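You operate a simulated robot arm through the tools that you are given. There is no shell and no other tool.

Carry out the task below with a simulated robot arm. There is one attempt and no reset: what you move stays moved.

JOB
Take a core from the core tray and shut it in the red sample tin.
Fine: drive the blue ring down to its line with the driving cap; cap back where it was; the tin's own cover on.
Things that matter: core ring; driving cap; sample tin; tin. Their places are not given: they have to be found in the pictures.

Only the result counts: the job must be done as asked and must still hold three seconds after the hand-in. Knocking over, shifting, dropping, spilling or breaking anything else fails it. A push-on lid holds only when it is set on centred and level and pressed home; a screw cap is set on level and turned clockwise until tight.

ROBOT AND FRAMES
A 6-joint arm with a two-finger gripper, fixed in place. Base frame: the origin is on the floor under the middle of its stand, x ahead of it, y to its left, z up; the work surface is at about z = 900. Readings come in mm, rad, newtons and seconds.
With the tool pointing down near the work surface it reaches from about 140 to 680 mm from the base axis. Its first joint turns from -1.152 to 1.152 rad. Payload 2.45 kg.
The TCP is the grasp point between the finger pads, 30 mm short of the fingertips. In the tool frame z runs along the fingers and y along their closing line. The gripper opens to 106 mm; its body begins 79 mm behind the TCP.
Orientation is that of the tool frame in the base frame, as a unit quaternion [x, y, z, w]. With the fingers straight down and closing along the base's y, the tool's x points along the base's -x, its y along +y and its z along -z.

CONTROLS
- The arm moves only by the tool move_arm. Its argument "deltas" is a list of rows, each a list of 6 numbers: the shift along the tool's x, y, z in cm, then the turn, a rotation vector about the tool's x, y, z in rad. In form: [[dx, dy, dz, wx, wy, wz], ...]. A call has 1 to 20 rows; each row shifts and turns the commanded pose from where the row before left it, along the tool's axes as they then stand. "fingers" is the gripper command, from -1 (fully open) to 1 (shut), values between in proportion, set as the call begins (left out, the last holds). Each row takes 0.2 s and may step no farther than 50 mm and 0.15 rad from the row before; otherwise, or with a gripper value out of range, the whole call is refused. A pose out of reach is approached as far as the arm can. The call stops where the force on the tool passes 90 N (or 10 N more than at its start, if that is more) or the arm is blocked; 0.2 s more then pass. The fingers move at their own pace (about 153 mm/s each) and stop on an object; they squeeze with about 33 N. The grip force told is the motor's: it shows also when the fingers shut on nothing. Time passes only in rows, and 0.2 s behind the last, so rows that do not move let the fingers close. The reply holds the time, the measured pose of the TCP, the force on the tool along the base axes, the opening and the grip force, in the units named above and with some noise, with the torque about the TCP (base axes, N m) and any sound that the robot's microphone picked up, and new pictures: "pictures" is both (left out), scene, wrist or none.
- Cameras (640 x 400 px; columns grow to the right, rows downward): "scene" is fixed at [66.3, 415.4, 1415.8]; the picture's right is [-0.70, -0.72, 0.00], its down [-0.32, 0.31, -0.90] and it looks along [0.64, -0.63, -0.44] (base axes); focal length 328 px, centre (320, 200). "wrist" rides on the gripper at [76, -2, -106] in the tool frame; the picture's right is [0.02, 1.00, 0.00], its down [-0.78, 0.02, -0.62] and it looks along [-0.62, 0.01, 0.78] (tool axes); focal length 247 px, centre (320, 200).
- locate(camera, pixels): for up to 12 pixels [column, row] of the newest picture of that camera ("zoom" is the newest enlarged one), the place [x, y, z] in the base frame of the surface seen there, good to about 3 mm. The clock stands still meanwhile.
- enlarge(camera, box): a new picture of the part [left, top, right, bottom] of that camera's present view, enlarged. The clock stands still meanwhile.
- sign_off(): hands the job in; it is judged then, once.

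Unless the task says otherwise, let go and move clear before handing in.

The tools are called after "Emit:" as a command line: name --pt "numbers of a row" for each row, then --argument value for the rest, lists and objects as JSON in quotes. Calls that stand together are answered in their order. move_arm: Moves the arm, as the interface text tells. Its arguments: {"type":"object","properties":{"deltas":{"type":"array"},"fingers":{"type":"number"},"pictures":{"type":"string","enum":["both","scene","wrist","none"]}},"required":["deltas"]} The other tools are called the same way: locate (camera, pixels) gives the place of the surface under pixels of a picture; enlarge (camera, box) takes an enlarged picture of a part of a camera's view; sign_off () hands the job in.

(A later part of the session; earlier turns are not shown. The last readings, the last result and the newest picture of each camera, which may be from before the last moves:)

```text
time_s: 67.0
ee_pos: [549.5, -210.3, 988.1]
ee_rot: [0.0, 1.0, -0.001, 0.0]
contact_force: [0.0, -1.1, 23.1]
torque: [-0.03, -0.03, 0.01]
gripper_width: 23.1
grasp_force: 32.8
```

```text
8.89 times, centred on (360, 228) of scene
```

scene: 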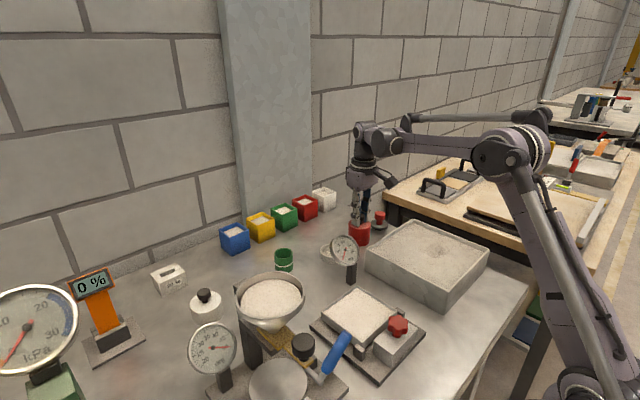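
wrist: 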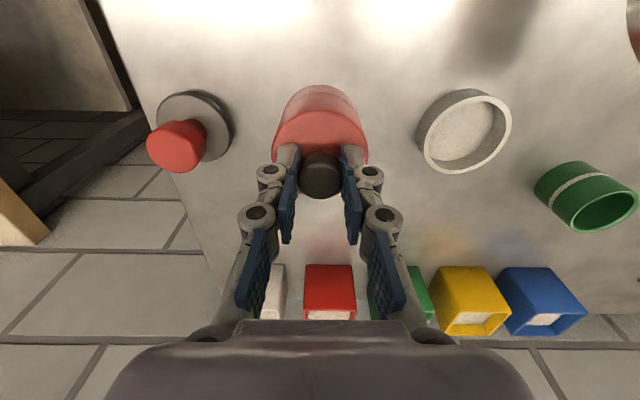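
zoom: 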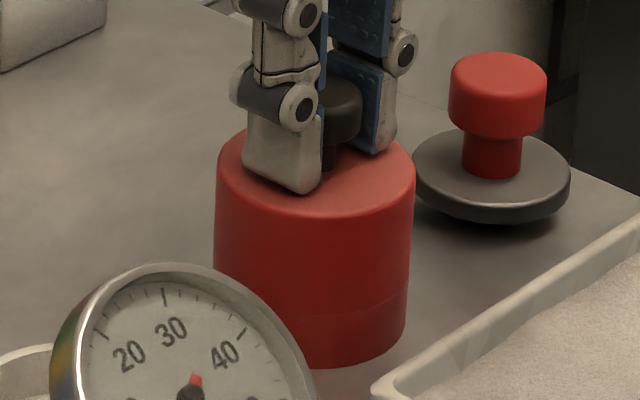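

The force is at 23 N and there's no click yet. I'll keep pressing gradually.

Emit:
move_arm --pt "0 0 0.05 0 0 0" --pt "0 0 0.05 0 0 0" --pt "0 0 0.05 0 0 0" --pt "0 0 0.05 0 0 0" --pt "0 0 0 0 0 0" --fingers 1 --pictures "both"

Emit:
enlarge --camera "scene" --box '[330, 205, 390, 250]'

Emit:
enlarge --camera "wrist" --box '[260, 70, 380, 220]'

```text
time_s: 68.2
ee_pos: [549.9, -210.3, 985.1]
ee_rot: [0.0, 1.0, -0.001, 0.001]
contact_force: [0.8, -0.6, 23.3]
torque: [-0.05, -0.11, 0.02]
gripper_width: 23.0
grasp_force: 33.7
```

scene: 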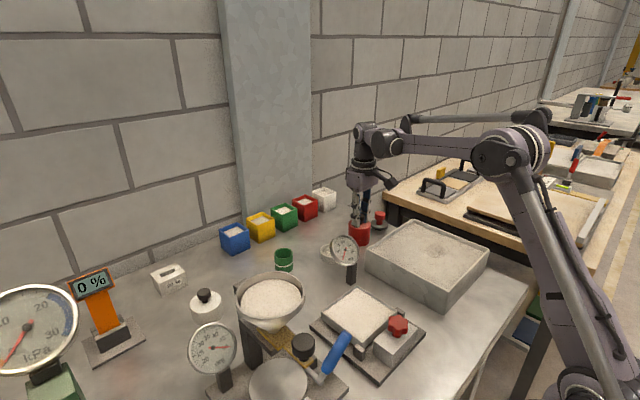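
wrist: 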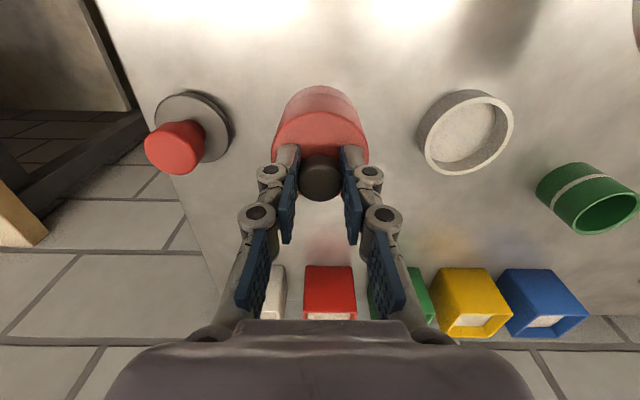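

```text
8.89 times, centred on (360, 228) of scene
```

zoom: 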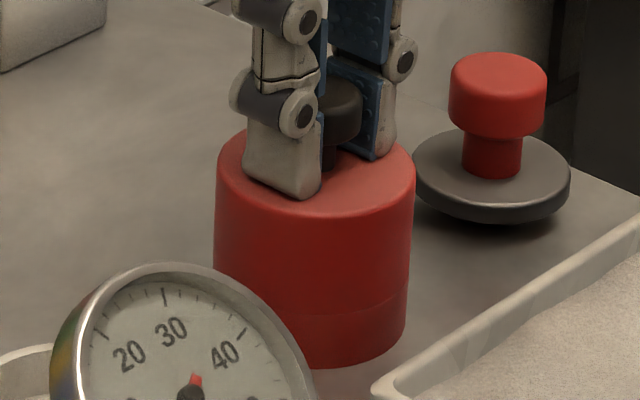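

```text
2.67 times, centred on (320, 145) of wrist
```

zoom: 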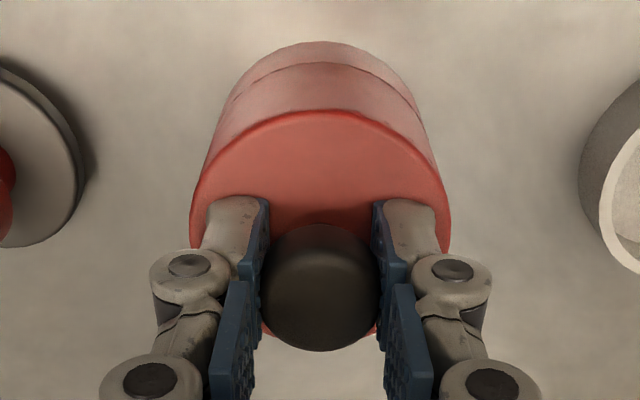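

The force has plateaued at about 23 N, so the fingers are sliding down the knob. I'll go a little further so the fingertips bear directly on the cover plate on both sides.

Emit:
move_arm --pt "0 0 0.05 0 0 0" --pt "0 0 0.05 0 0 0" --pt "0 0 0.05 0 0 0" --pt "0 0 0 0 0 0" --fingers 1 --pictures "none"

```text
time_s: 69.2
ee_pos: [548.7, -210.3, 984.4]
ee_rot: [0.0, 1.0, 0.0, 0.001]
contact_force: [1.0, -0.1, 40.8]
torque: [0.03, -0.08, -0.04]
gripper_width: 22.9
grasp_force: 32.8
```

The force is 40.8 N and the tips now bear on the plate. I'll press on toward 60–70 N.

Emit:
move_arm --pt "0 0 0.05 0 0 0" --pt "0 0 0.05 0 0 0" --pt "0 0 0.0 0 0 0" --pt "0 0 0 0 0 0" --fingers 1 --pictures "both"

Emit:
enlarge --camera "scene" --box '[330, 205, 390, 250]'

Emit:
enlarge --camera "wrist" --box '[260, 70, 380, 220]'

```text
time_s: 70.2
ee_pos: [548.2, -210.7, 984.9]
ee_rot: [-0.001, 1.0, -0.001, 0.001]
contact_force: [0.1, 0.8, 50.6]
torque: [0.06, -0.01, 0.02]
gripper_width: 23.3
grasp_force: 33.3
```

scene: 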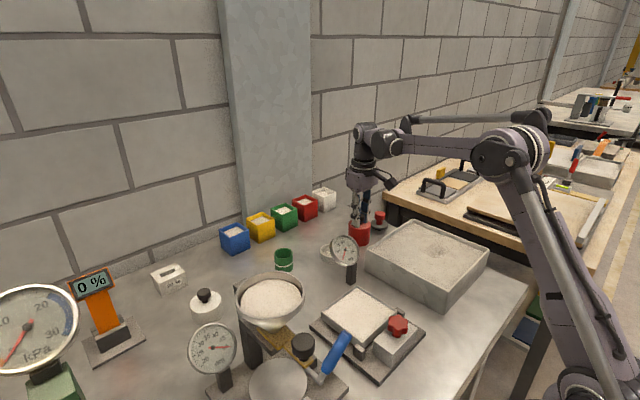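
wrist: 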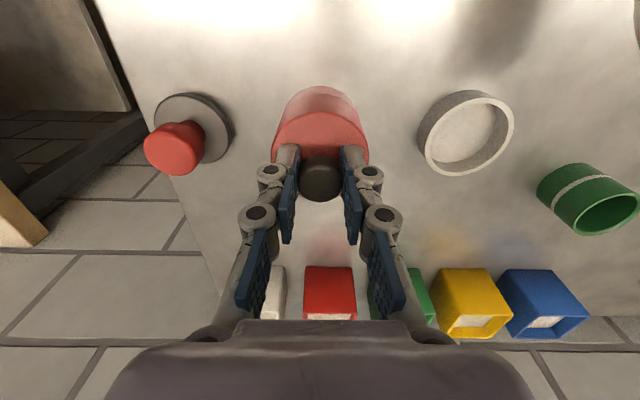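

```text
8.89 times, centred on (360, 228) of scene
```

zoom: 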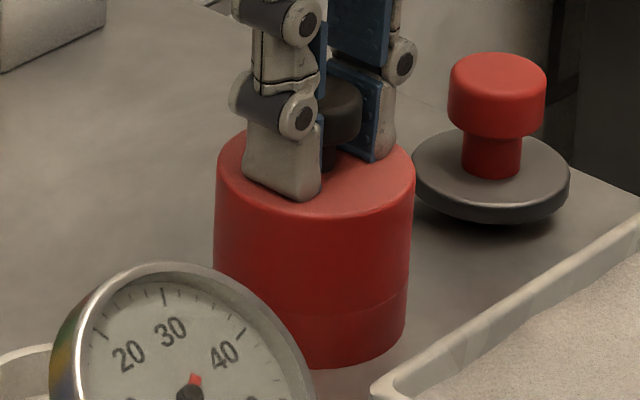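

```text
2.67 times, centred on (320, 145) of wrist
```

zoom: 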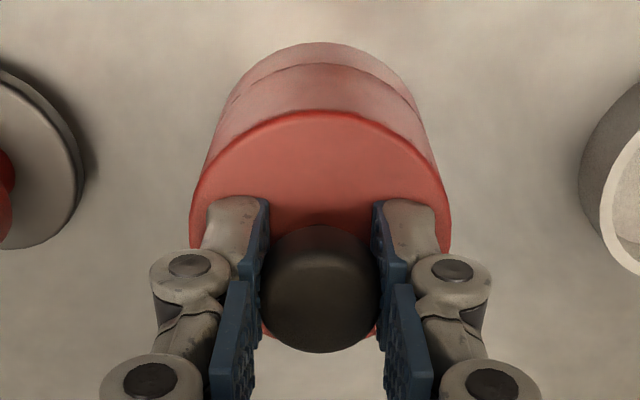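

At 50 N there is still no click and the seam is unchanged. I'll press a bit more, staying under 90 N.

Emit:
move_arm --pt "0 0 0.05 0 0 0" --pt "0 0 0.05 0 0 0" --pt "0 0 0.05 0 0 0" --pt "0 0 0.0 0 0 0" --pt "0 0 0 0 0 0" --fingers 1 --pictures "none"

```text
time_s: 71.4
ee_pos: [548.9, -210.3, 986.0]
ee_rot: [0.0, 1.0, -0.001, 0.001]
contact_force: [-0.1, 0.0, 66.1]
torque: [0.04, 0.08, 0.04]
gripper_width: 23.0
grasp_force: 33.4
```

Emit:
move_arm --pt "0 0 0.05 0 0 0" --pt "0 0 0.05 0 0 0" --pt "0 0 0.03 0 0 0" --pt "0 0 0.0 0 0 0" --pt "0 0 0 0 0 0" --fingers 1 --pictures "both"

Emit:
enlarge --camera "scene" --box '[330, 205, 390, 250]'

Emit:
enlarge --camera "wrist" --box '[260, 70, 380, 220]'

```text
time_s: 72.6
ee_pos: [548.5, -210.4, 984.3]
ee_rot: [0.0, 1.0, -0.001, 0.002]
contact_force: [2.2, -1.7, 77.4]
torque: [0.0, -0.15, -0.01]
gripper_width: 23.2
grasp_force: 32.9
```

scene: 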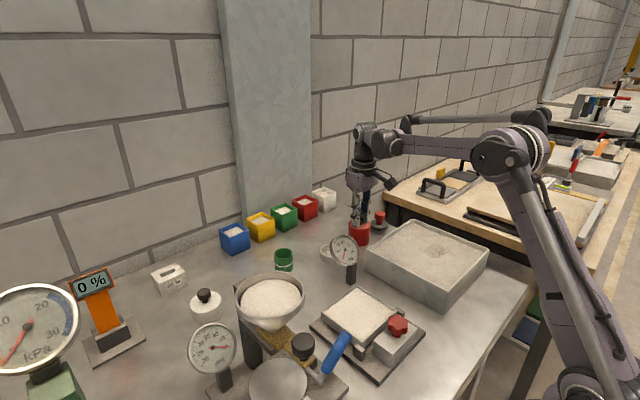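
wrist: 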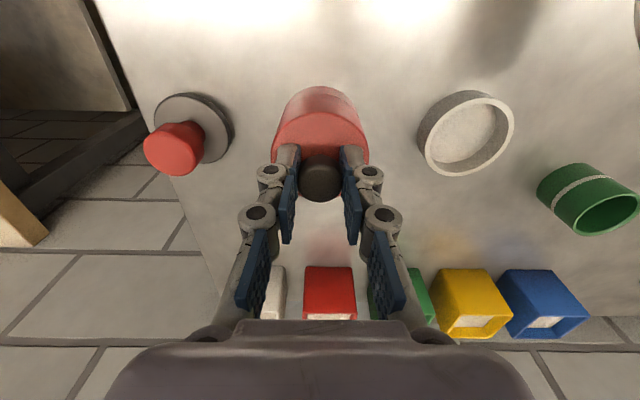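

```text
8.89 times, centred on (360, 228) of scene
```

zoom: 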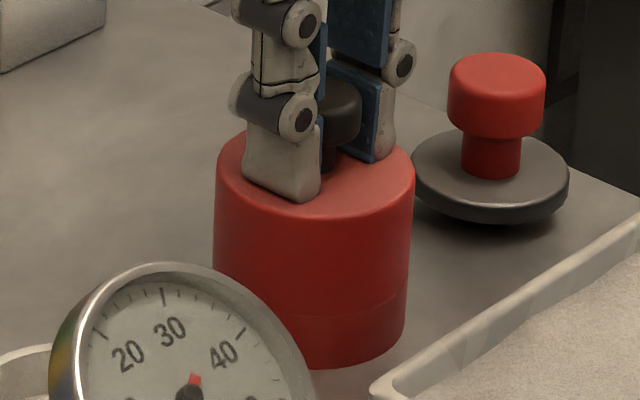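

```text
2.67 times, centred on (320, 145) of wrist
```

zoom: 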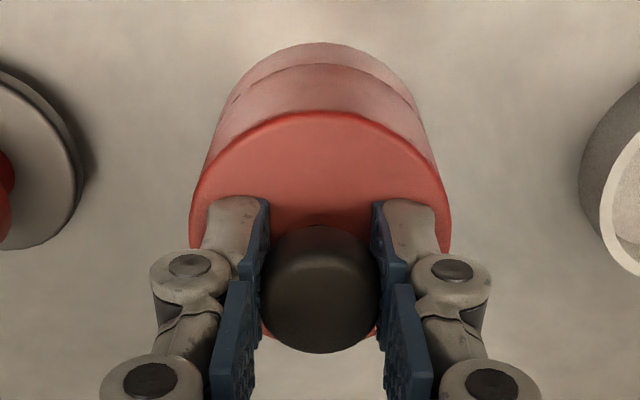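

I've pressed to 77 N, and the cover is flush and level on the tin. I'll relieve the pressure by backing the command off about 4 mm, then open the fingers slightly.

Emit:
move_arm --pt "0 0 -0.1 0 0 0" --pt "0 0 -0.1 0 0 0" --pt "0 0 -0.1 0 0 0" --pt "0 0 -0.1 0 0 0" --pt "0 0 0 0 0 0" --fingers 1 --pictures "none"

```text
time_s: 73.8
ee_pos: [547.6, -209.8, 985.7]
ee_rot: [0.0, 1.0, -0.001, 0.001]
contact_force: [-4.4, 1.6, 33.3]
torque: [0.1, 0.24, -0.03]
gripper_width: 23.0
grasp_force: 33.2
```

Emit:
move_arm --pt "0 0 -0.1 0 0 0" --pt "0 0 -0.1 0 0 0" --pt "0 0 0 0 0 0" --fingers 1 --pictures "both"

Emit:
enlarge --camera "scene" --box '[330, 205, 390, 250]'

Emit:
enlarge --camera "wrist" --box '[260, 70, 380, 220]'

```text
time_s: 74.6
ee_pos: [549.8, -209.2, 984.9]
ee_rot: [0.0, 1.0, 0.0, 0.001]
contact_force: [-2.7, 1.0, 5.6]
torque: [0.01, 0.25, 0.01]
gripper_width: 23.2
grasp_force: 33.1
```

scene: 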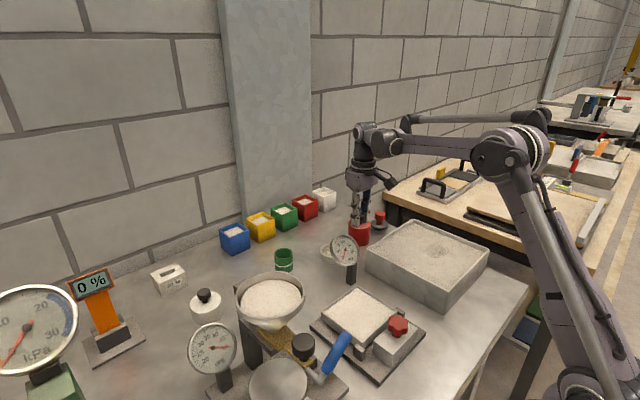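
wrist: 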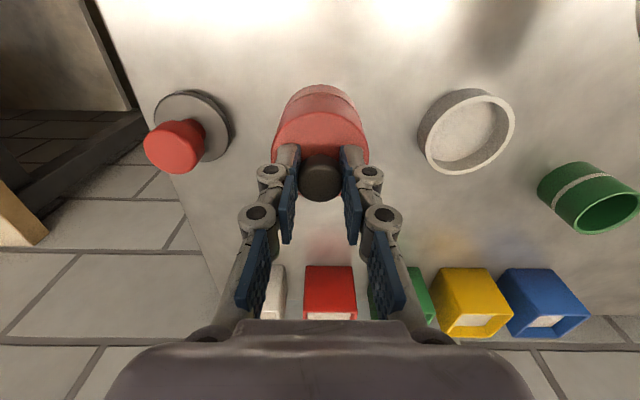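

```text
8.89 times, centred on (360, 228) of scene
```

zoom: 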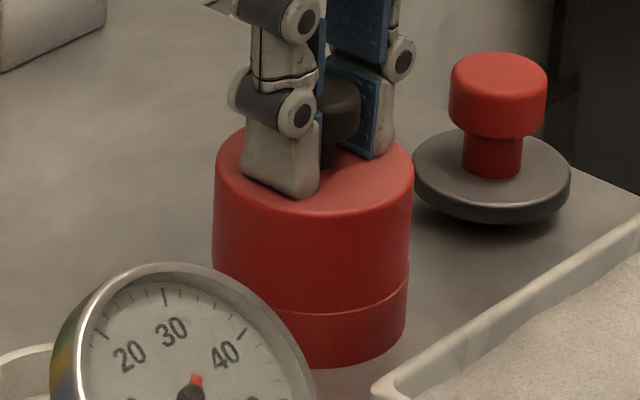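

```text
2.67 times, centred on (320, 145) of wrist
```

zoom: 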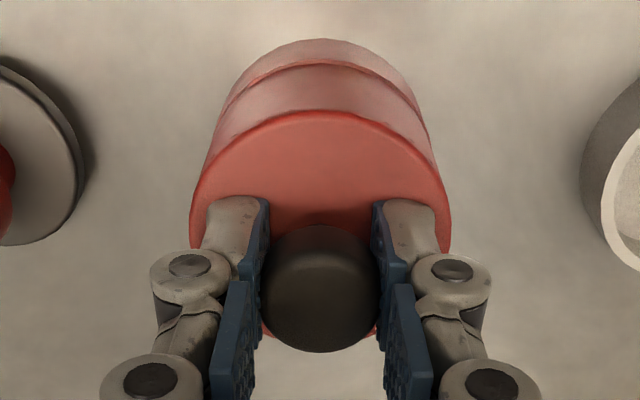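

The pressure is off (5.6 N), but the cover slid back about 1 mm relative to the tin as the arm unloaded, so it isn't latched yet. I'll inspect the seam closely to get the true centring.

Emit:
enlarge --camera "wrist" --box '[275, 75, 365, 135]'

Emit:
enlarge --camera "scene" --box '[342, 222, 378, 250]'

```text
6.67 times, centred on (320, 105) of wrist
```

zoom: 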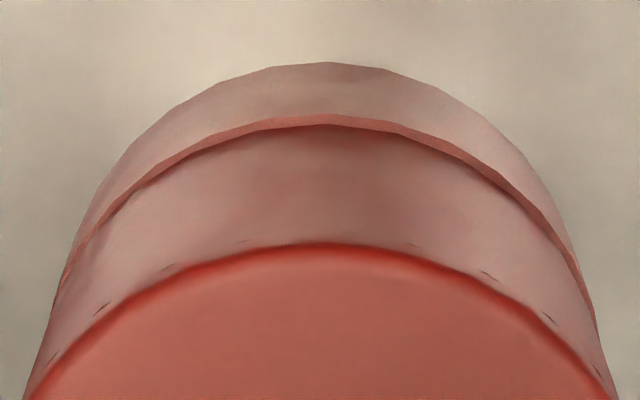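

```text
14.29 times, centred on (360, 236) of scene
```

zoom: 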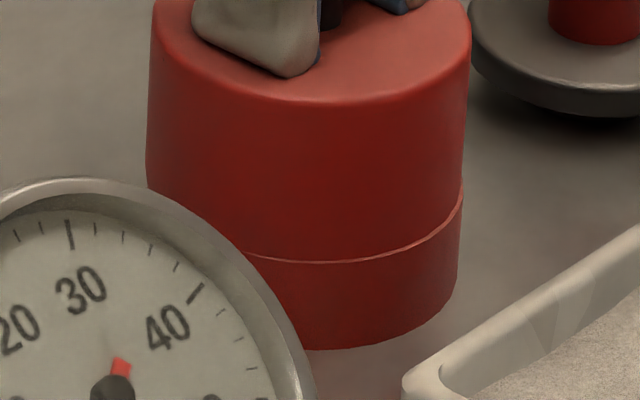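

From the edge measurements the tin's centre is at about +0.05 mm from the TCP, and the cover's base is slightly tapered. So the cover is concentric now and was about 1 mm off during the hard press. I'll press again here, adding a small +x correction for arm deflection.

Emit:
move_arm --pt "-0.008 0 0.05 0 0 0" --pt "-0.008 0 0.05 0 0 0" --pt "-0.008 0 0.05 0 0 0" --pt "-0.008 0 0.05 0 0 0" --pt "0 0 0 0 0 0" --fingers 1 --pictures "wrist"

Emit:
enlarge --camera "wrist" --box '[275, 75, 365, 135]'

```text
time_s: 75.8
ee_pos: [549.5, -209.1, 984.7]
ee_rot: [0.0, 1.0, 0.0, 0.002]
contact_force: [6.0, -1.4, 34.7]
torque: [-0.01, -0.29, 0.02]
gripper_width: 23.5
grasp_force: 33.1
```

wrist: 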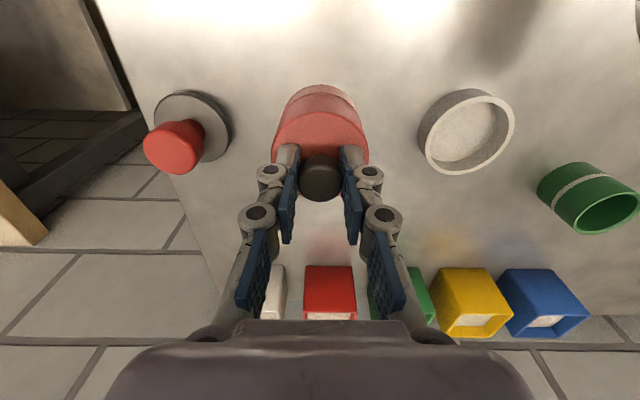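

```text
6.67 times, centred on (320, 105) of wrist
```

zoom: 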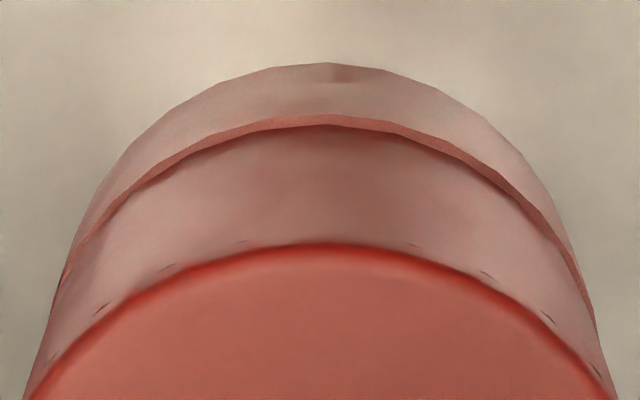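

The force is 34.7 N with a +6 N side force, meaning the arm wants to drift -x. I'll add more +x correction while pressing on.

Emit:
move_arm --pt "-0.03 0 0.05 0 0 0" --pt "-0.02 0 0.05 0 0 0" --pt "-0.015 0 0.05 0 0 0" --pt "-0.015 0 0.05 0 0 0" --pt "0 0 0 0 0 0" --pt "0 0 0 0 0 0" --fingers 1 --pictures "wrist"

Emit:
enlarge --camera "wrist" --box '[275, 75, 365, 135]'

```text
time_s: 77.2
ee_pos: [549.5, -210.2, 985.4]
ee_rot: [-0.001, 1.0, 0.0, 0.0]
contact_force: [-2.6, 0.8, 54.0]
torque: [0.1, 0.26, -0.01]
gripper_width: 23.1
grasp_force: 33.1
```

wrist: 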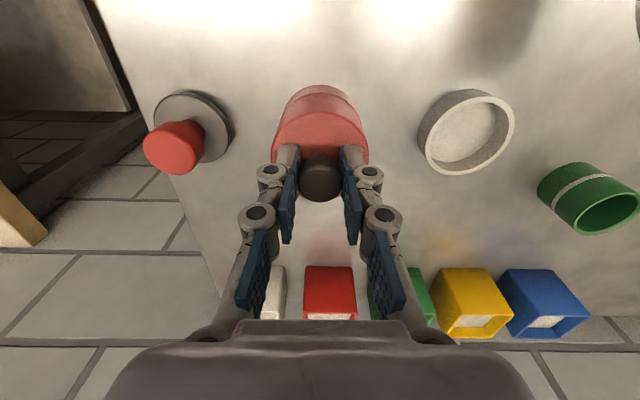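

```text
6.67 times, centred on (320, 105) of wrist
```

zoom: 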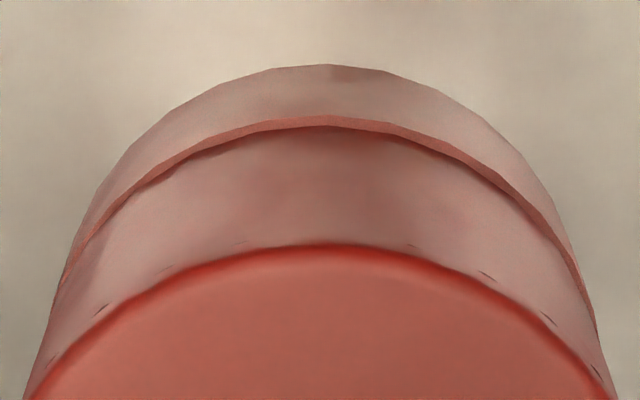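

Pressed to 54 N with the cover staying concentric. I'll unload, taking the +x correction back out, and then do a tiny lift test to see whether the cover holds to the tin.

Emit:
move_arm --pt "0.02 0 -0.1 0 0 0" --pt "0.02 0 -0.1 0 0 0" --pt "0.02 0 -0.1 0 0 0" --pt "0.02 0 -0.1 0 0 0" --pt "0 0 0 0 0 0" --fingers 1 --pictures "wrist"

Emit:
enlarge --camera "wrist" --box '[275, 75, 365, 135]'

Emit:
enlarge --camera "scene" --box '[330, 205, 390, 250]'

```text
time_s: 78.4
ee_pos: [549.3, -209.3, 985.3]
ee_rot: [0.0, 1.0, -0.001, 0.001]
contact_force: [-2.2, 1.5, 4.4]
torque: [0.02, 0.11, 0.0]
gripper_width: 23.1
grasp_force: 33.5
```

wrist: 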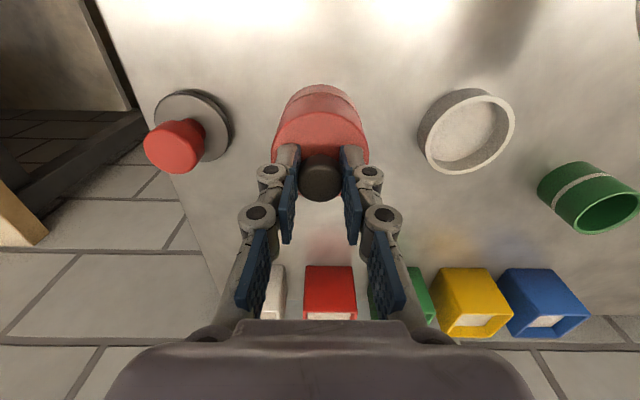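

```text
6.67 times, centred on (320, 105) of wrist
```

zoom: 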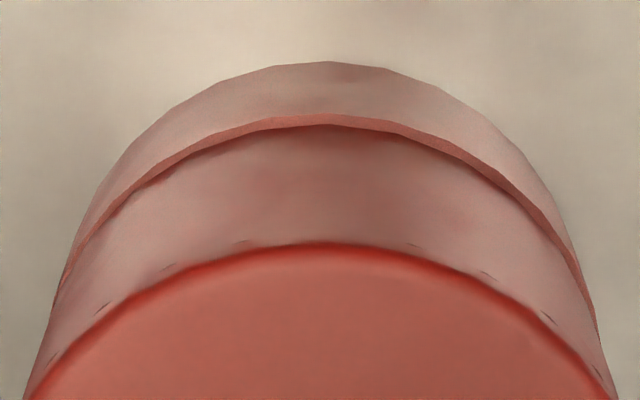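

```text
8.89 times, centred on (360, 228) of scene
```

zoom: 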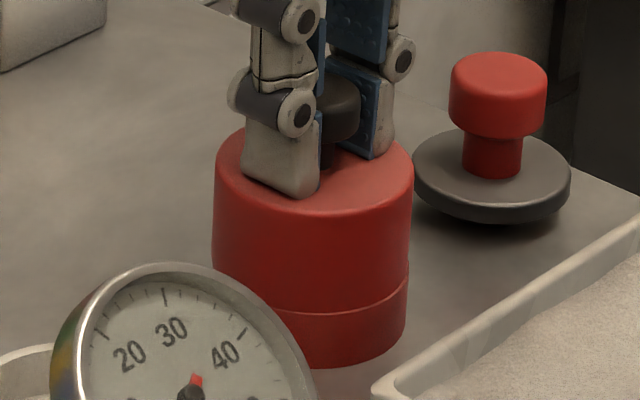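

The cover is still concentric and only lightly loaded. Now the lift test: raise about 2 mm with the knob held and see whether the seam opens.

Emit:
move_arm --pt "0 0 -0.1 0 0 0" --pt "0 0 -0.1 0 0 0" --pt "0 0 0 0 0 0" --pt "0 0 0 0 0 0" --fingers 1 --pictures "both"

Emit:
enlarge --camera "scene" --box '[330, 205, 390, 250]'

Emit:
enlarge --camera "wrist" --box '[275, 75, 365, 135]'

```text
time_s: 79.4
ee_pos: [550.3, -209.0, 988.8]
ee_rot: [-0.001, 1.0, -0.002, 0.002]
contact_force: [-0.6, -0.9, 0.1]
torque: [0.01, -0.02, 0.0]
gripper_width: 23.3
grasp_force: 32.6
```

scene: 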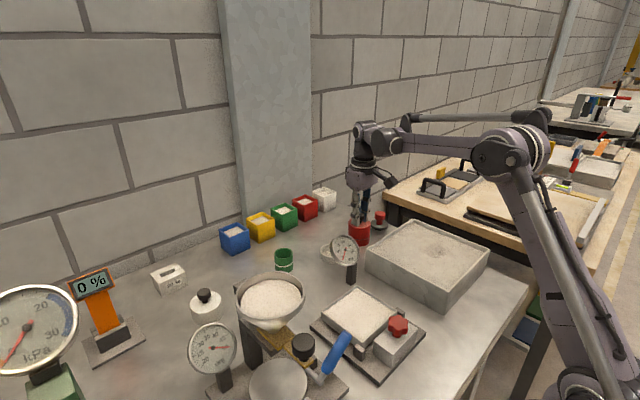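
wrist: 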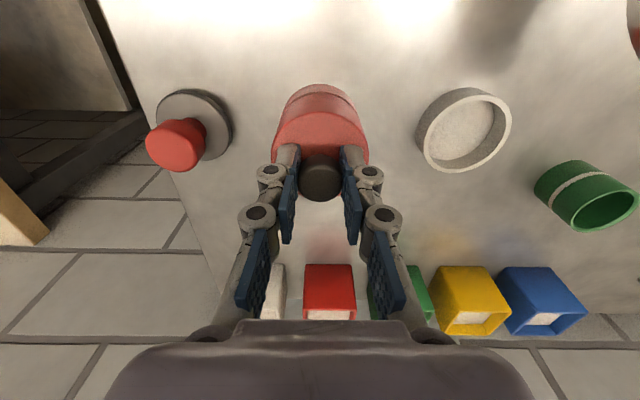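

```text
8.89 times, centred on (360, 228) of scene
```

zoom: 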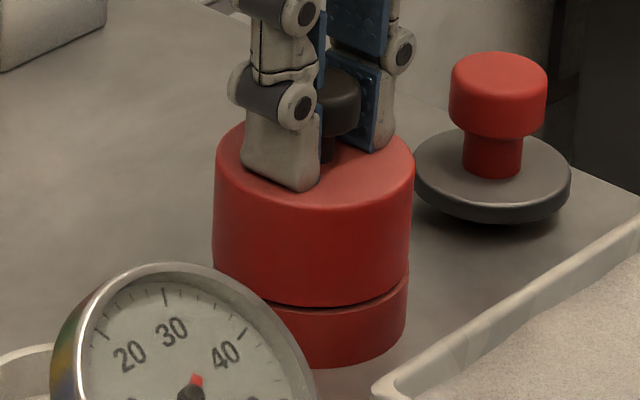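

```text
6.67 times, centred on (320, 105) of wrist
```

zoom: 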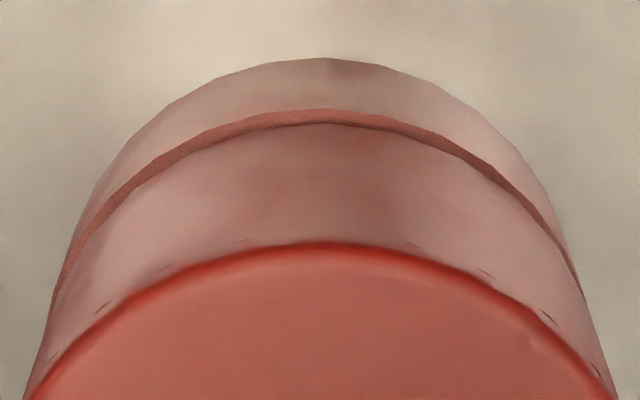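

The seam opened, so the cover lifts freely and isn't latched yet. I'll look more closely at both edges to judge concentricity before setting it down again.

Emit:
enlarge --camera "scene" --box '[340, 225, 380, 250]'

Emit:
enlarge --camera "scene" --box '[362, 228, 382, 242]'

Emit:
enlarge --camera "wrist" --box '[270, 80, 330, 130]'

Emit:
enlarge --camera "wrist" --box '[315, 80, 375, 130]'

```text
16.00 times, centred on (360, 238) of scene
```

zoom: 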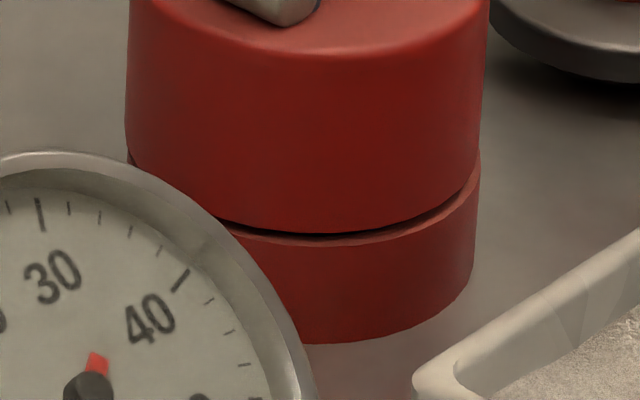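

```text
16.00 times, centred on (372, 235) of scene
```

zoom: 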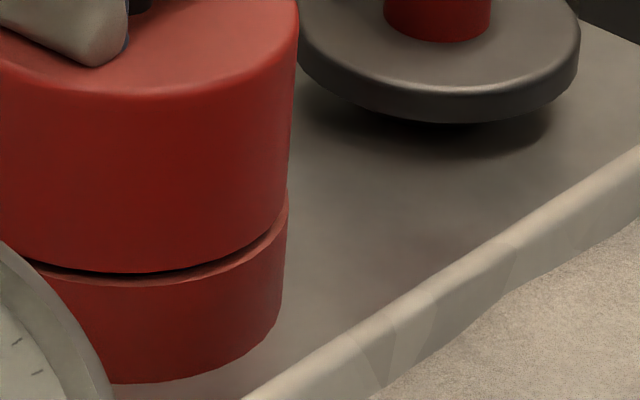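

```text
8.00 times, centred on (300, 105) of wrist
```

zoom: 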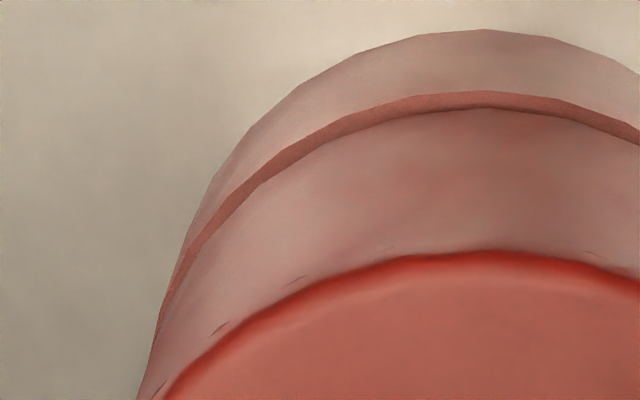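

```text
8.00 times, centred on (345, 105) of wrist
```

zoom: 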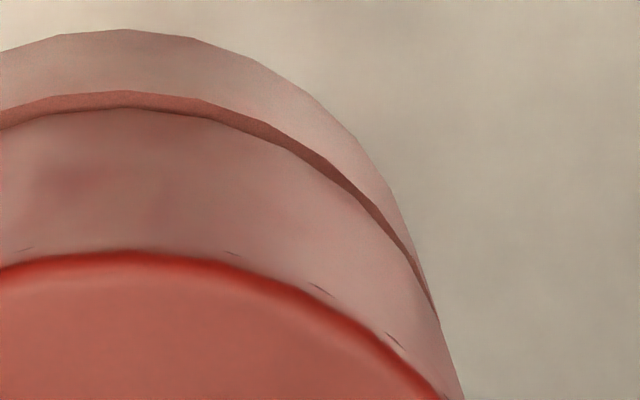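

I need to understand how the cover seats. I'll raise it clear again and look at its underside edge and the ring's rim in detail.

Emit:
move_arm --pt "0 0 -0.5 0 0 0" --pt "0 0 -1.0 0 0 0" --pt "0 0 -1.5 0 0 0" --pt "0 0 -1.5 0 0 0" --pt "0 0 -1.0 0 0 0" --pt "0 0 0 0 0 0" --pt "0 0 0 0 0 0" --fingers 1 --pictures "both"

Emit:
enlarge --camera "scene" --box '[340, 185, 385, 215]'

Emit:
enlarge --camera "scene" --box '[335, 215, 385, 250]'

Emit:
enlarge --camera "wrist" --box '[260, 50, 380, 150]'

```text
time_s: 81.0
ee_pos: [549.2, -209.4, 1043.0]
ee_rot: [0.0, 1.0, -0.001, 0.002]
contact_force: [-0.3, 0.3, 0.0]
torque: [-0.04, -0.01, -0.01]
gripper_width: 23.4
grasp_force: 32.8
```

scene: 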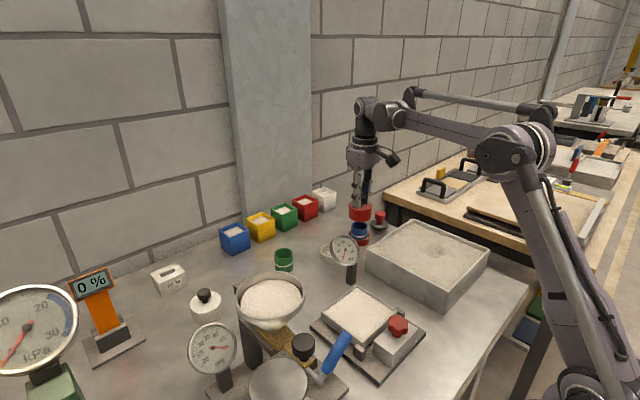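
wrist: 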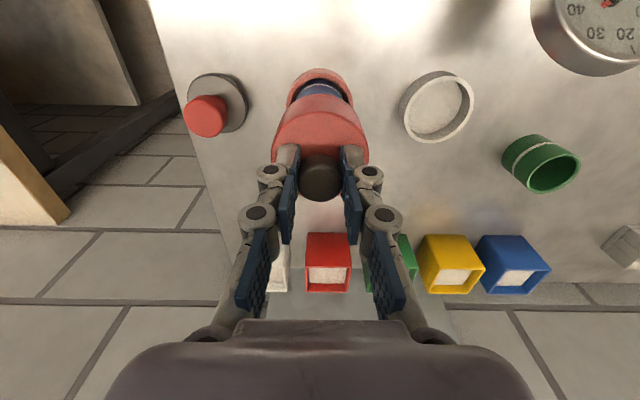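

```text
13.33 times, centred on (362, 200) of scene
```

zoom: 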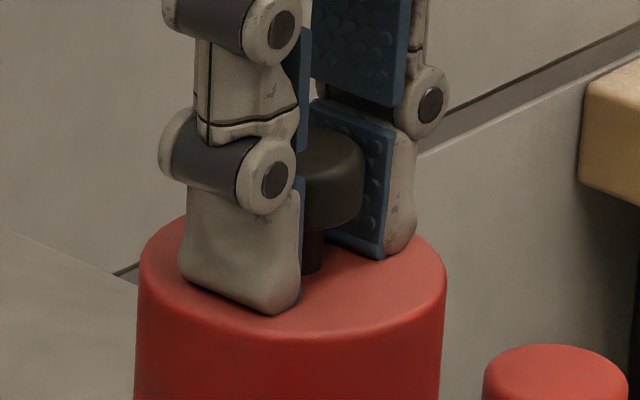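

```text
11.43 times, centred on (360, 232) of scene
```

zoom: 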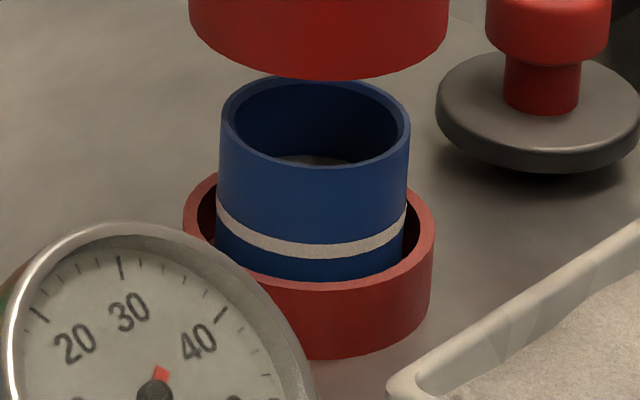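

```text
4.00 times, centred on (320, 100) of wrist
```

zoom: 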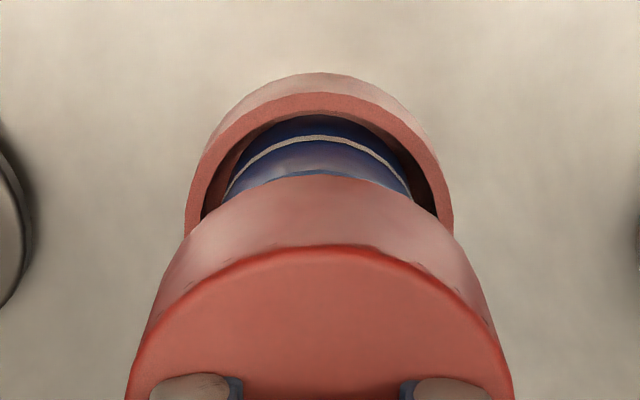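

The ring sits level and centred in the tin, so nothing obvious blocks the cover. I'll measure left and right edges at high zoom to refine the cover-to-tin offset.

Emit:
enlarge --camera "wrist" --box '[262, 65, 322, 125]'

Emit:
enlarge --camera "wrist" --box '[318, 65, 378, 125]'

```text
6.67 times, centred on (292, 95) of wrist
```

zoom: 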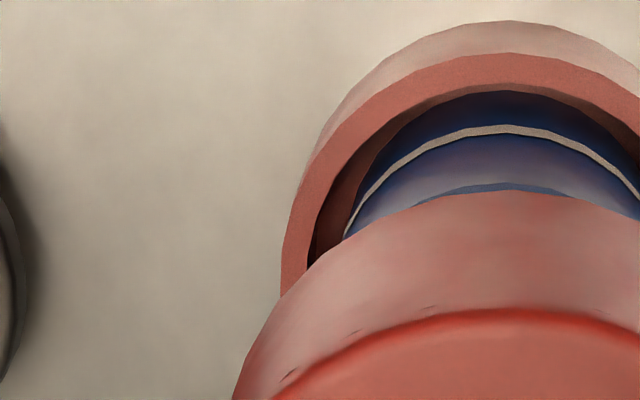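

```text
6.67 times, centred on (348, 95) of wrist
```

zoom: 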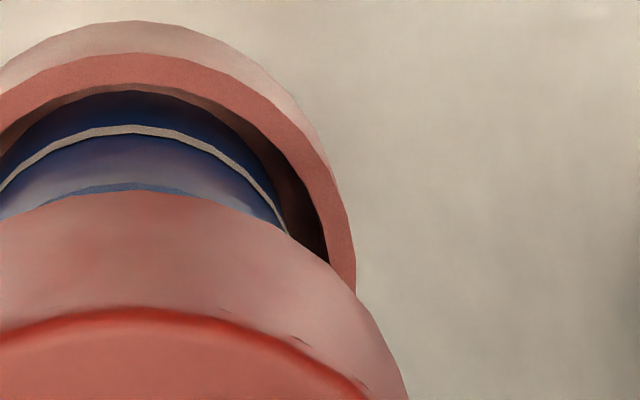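

In y the two are concentric (319.7 vs 319.9). In x the cover sits about +0.6 mm forward of the tin. I'll shift -0.6 mm and lower again to light contact.

Emit:
move_arm --pt "0.06 0 0 0 0 0" --pt "0 0 1.5 0 0 0" --pt "0 0 2.0 0 0 0" --pt "0 0 1.2 0 0 0" --pt "0 0 0.6 0 0 0" --pt "0 0 0.2 0 0 0" --pt "0 0 0.1 0 0 0" --pt "0 0 0.05 0 0 0" --pt "0 0 0 0 0 0" --fingers 1 --pictures "both"

Emit:
enlarge --camera "wrist" --box '[275, 75, 365, 135]'

Emit:
enlarge --camera "scene" --box '[340, 225, 380, 250]'

```text
time_s: 83.0
ee_pos: [548.6, -208.3, 986.1]
ee_rot: [0.0, 1.0, 0.0, 0.0]
contact_force: [0.6, 0.0, -0.1]
torque: [0.03, -0.01, 0.01]
gripper_width: 23.5
grasp_force: 32.7
```

scene: 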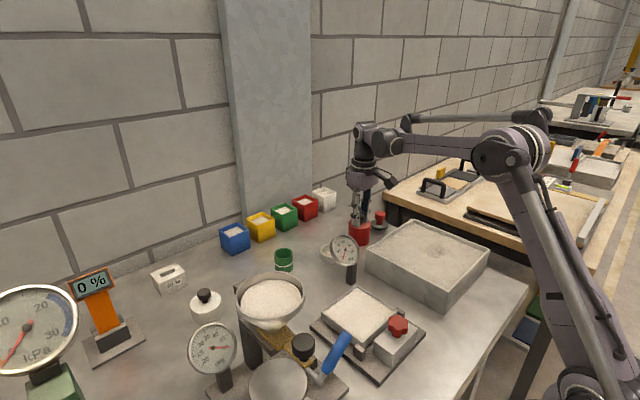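
wrist: 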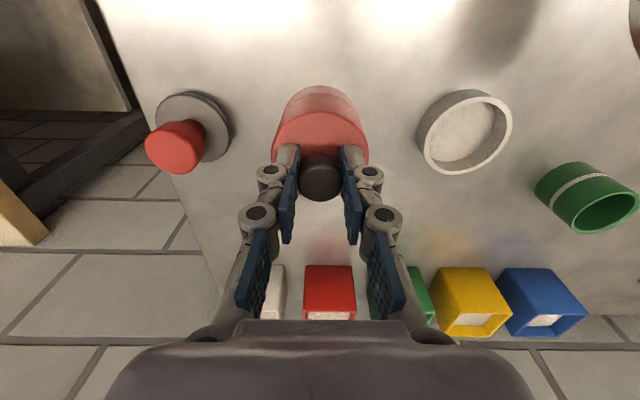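

```text
6.67 times, centred on (320, 105) of wrist
```

zoom: 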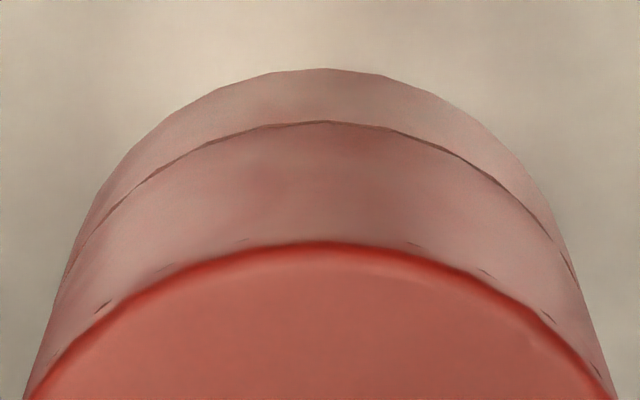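

```text
16.00 times, centred on (360, 238) of scene
```

zoom: 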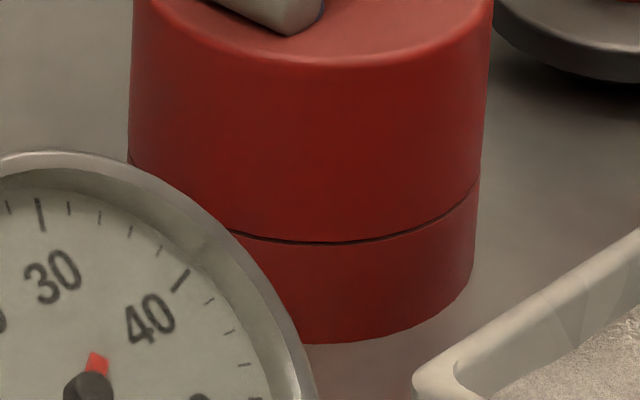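

There is a small dark gap of about 0.5 mm and the edges are flush in both views. I'll lower onto the rim, release the knob and back off so I can press on the knob top with the fingers closed.

Emit:
move_arm --pt "0 0 0.05 0 0 0" --pt "0 0 0.04 0 0 0" --pt "0 0 0 0 0 0" --fingers 1 --pictures "none"

```text
time_s: 83.8
ee_pos: [547.8, -209.6, 985.4]
ee_rot: [0.0, 1.0, -0.001, 0.001]
contact_force: [0.9, -0.2, 2.2]
torque: [0.01, -0.01, -0.01]
gripper_width: 22.9
grasp_force: 33.2
```

Emit:
move_arm --pt "0 0 0 0 0 0" --pt "0 0 -0.1 0 0 0" --pt "0 0 -0.3 0 0 0" --pt "0 0 -1.0 0 0 0" --pt "0 0 -2.0 0 0 0" --pt "0 0 -2.0 0 0 0" --pt "0 0 0 0 0 0" --fingers 0.15 --pictures "both"

Emit:
enlarge --camera "wrist" --box '[260, 60, 380, 160]'

Emit:
enlarge --camera "scene" --box '[340, 218, 380, 250]'

```text
time_s: 85.4
ee_pos: [548.1, -211.7, 1040.8]
ee_rot: [0.0, 1.0, -0.001, 0.001]
contact_force: [0.4, -0.8, -0.2]
torque: [0.0, -0.02, 0.0]
gripper_width: 45.1
grasp_force: 0.0
```

scene: 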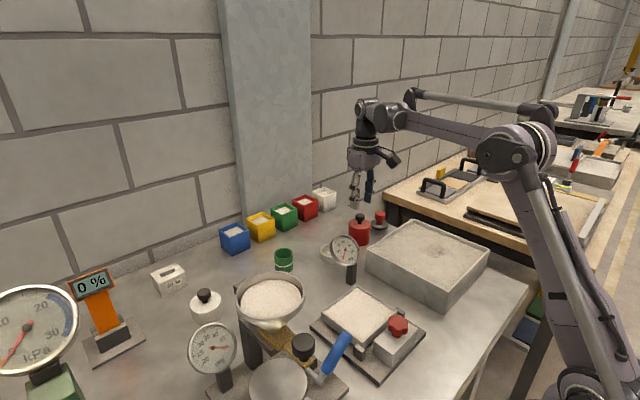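
wrist: 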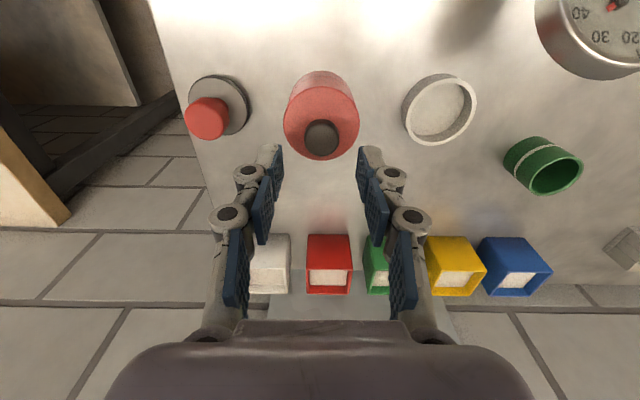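

```text
4.00 times, centred on (320, 110) of wrist
```

zoom: 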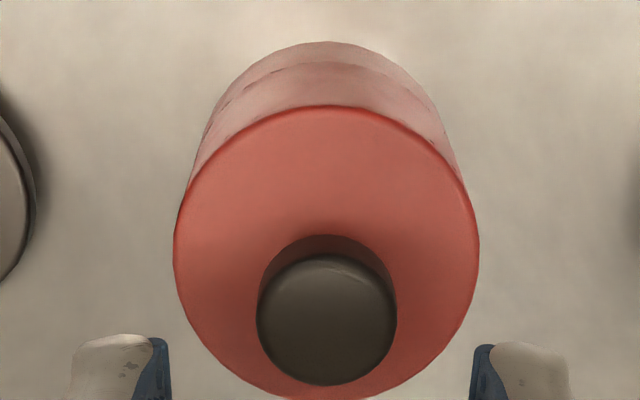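

```text
12.50 times, centred on (360, 234) of scene
```

zoom: 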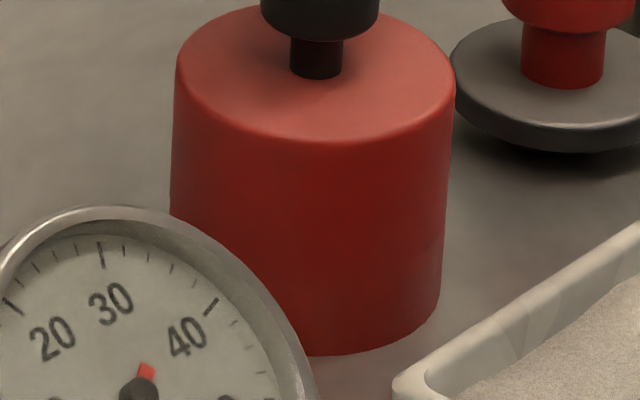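

The cover now sits flush with no visible seam. I'll close the fingers, centre over the knob, and press straight down on its top.

Emit:
move_arm --pt "0 0.1 0 0 0 0" --pt "0 0 0 0 0 0" --pt "0 0 0 0 0 0" --pt "0 0 1.0 0 0 0" --pt "0 0 0.8 0 0 0" --pt "0 0 0.4 0 0 0" --pt "0 0 0 0 0 0" --fingers 1 --pictures "both"

Emit:
enlarge --camera "wrist" --box '[260, 70, 380, 200]'

Emit:
enlarge --camera "scene" --box '[335, 195, 385, 250]'

```text
time_s: 87.0
ee_pos: [548.7, -209.1, 1018.7]
ee_rot: [0.0, 1.0, -0.001, 0.001]
contact_force: [0.1, 0.3, -0.3]
torque: [0.0, 0.0, -0.01]
gripper_width: 0.1
grasp_force: 28.7
```

scene: 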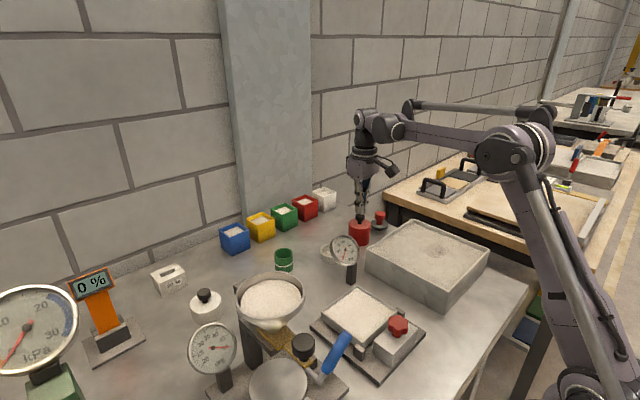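
wrist: 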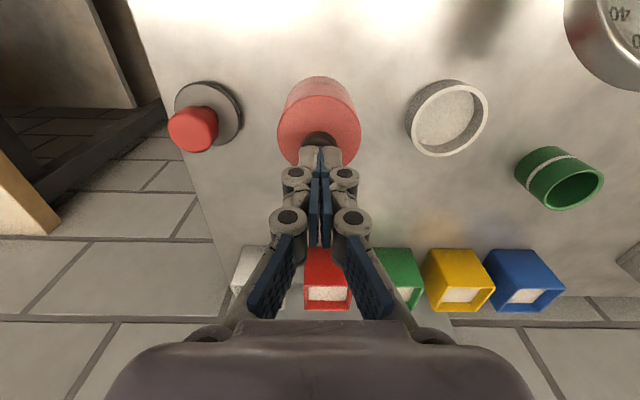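

```text
3.08 times, centred on (320, 135) of wrist
```

zoom: 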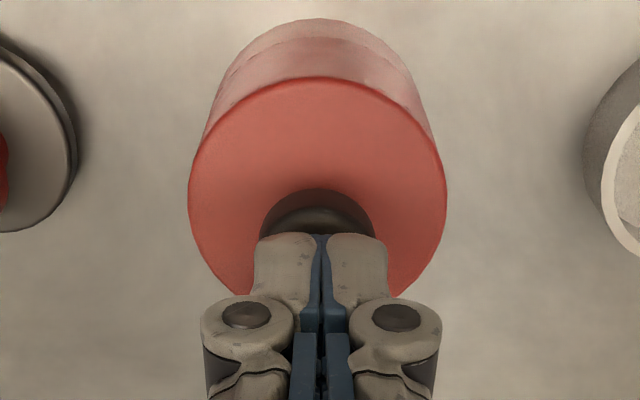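

```text
7.27 times, centred on (360, 222) of scene
```

zoom: 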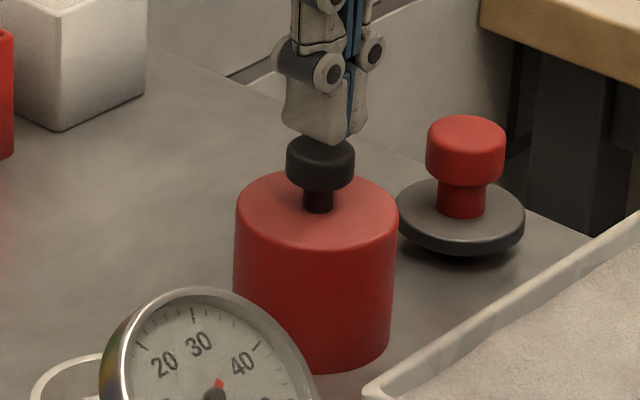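

The closed fist is centred over the knob about 5 mm above it. I'll lower and press gradually.

Emit:
move_arm --pt "0 0 0.3 0 0 0" --pt "0 0 0.1 0 0 0" --pt "0 0 0.1 0 0 0" --pt "0 0 0.1 0 0 0" --pt "0 0 0 0 0 0" --fingers 1 --pictures "none"

```text
time_s: 88.2
ee_pos: [548.4, -208.5, 1011.9]
ee_rot: [0.0, 1.0, -0.001, 0.001]
contact_force: [-0.2, 0.1, 0.8]
torque: [-0.02, 0.0, 0.04]
gripper_width: 0.0
grasp_force: 28.5
```

Emit:
move_arm --pt "0 0 0.1 0 0 0" --pt "0 0 0.1 0 0 0" --pt "0 0 0.1 0 0 0" --pt "0 0 0 0 0 0" --fingers 1 --pictures "scene"

Emit:
enlarge --camera "scene" --box '[335, 195, 385, 250]'

```text
time_s: 89.2
ee_pos: [549.3, -208.4, 1009.2]
ee_rot: [0.0, 1.0, -0.001, 0.001]
contact_force: [-0.4, -0.6, 12.5]
torque: [-0.04, -0.02, -0.01]
gripper_width: 5.9
grasp_force: 28.6
```

scene: 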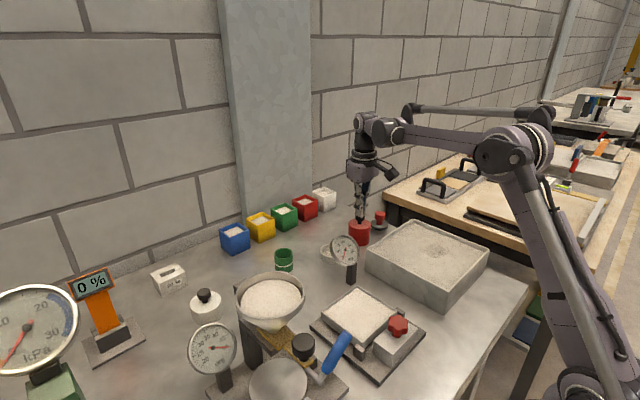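

```text
7.27 times, centred on (360, 222) of scene
```

zoom: 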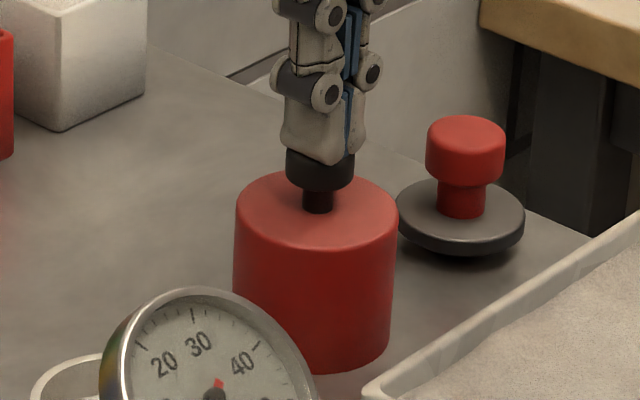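

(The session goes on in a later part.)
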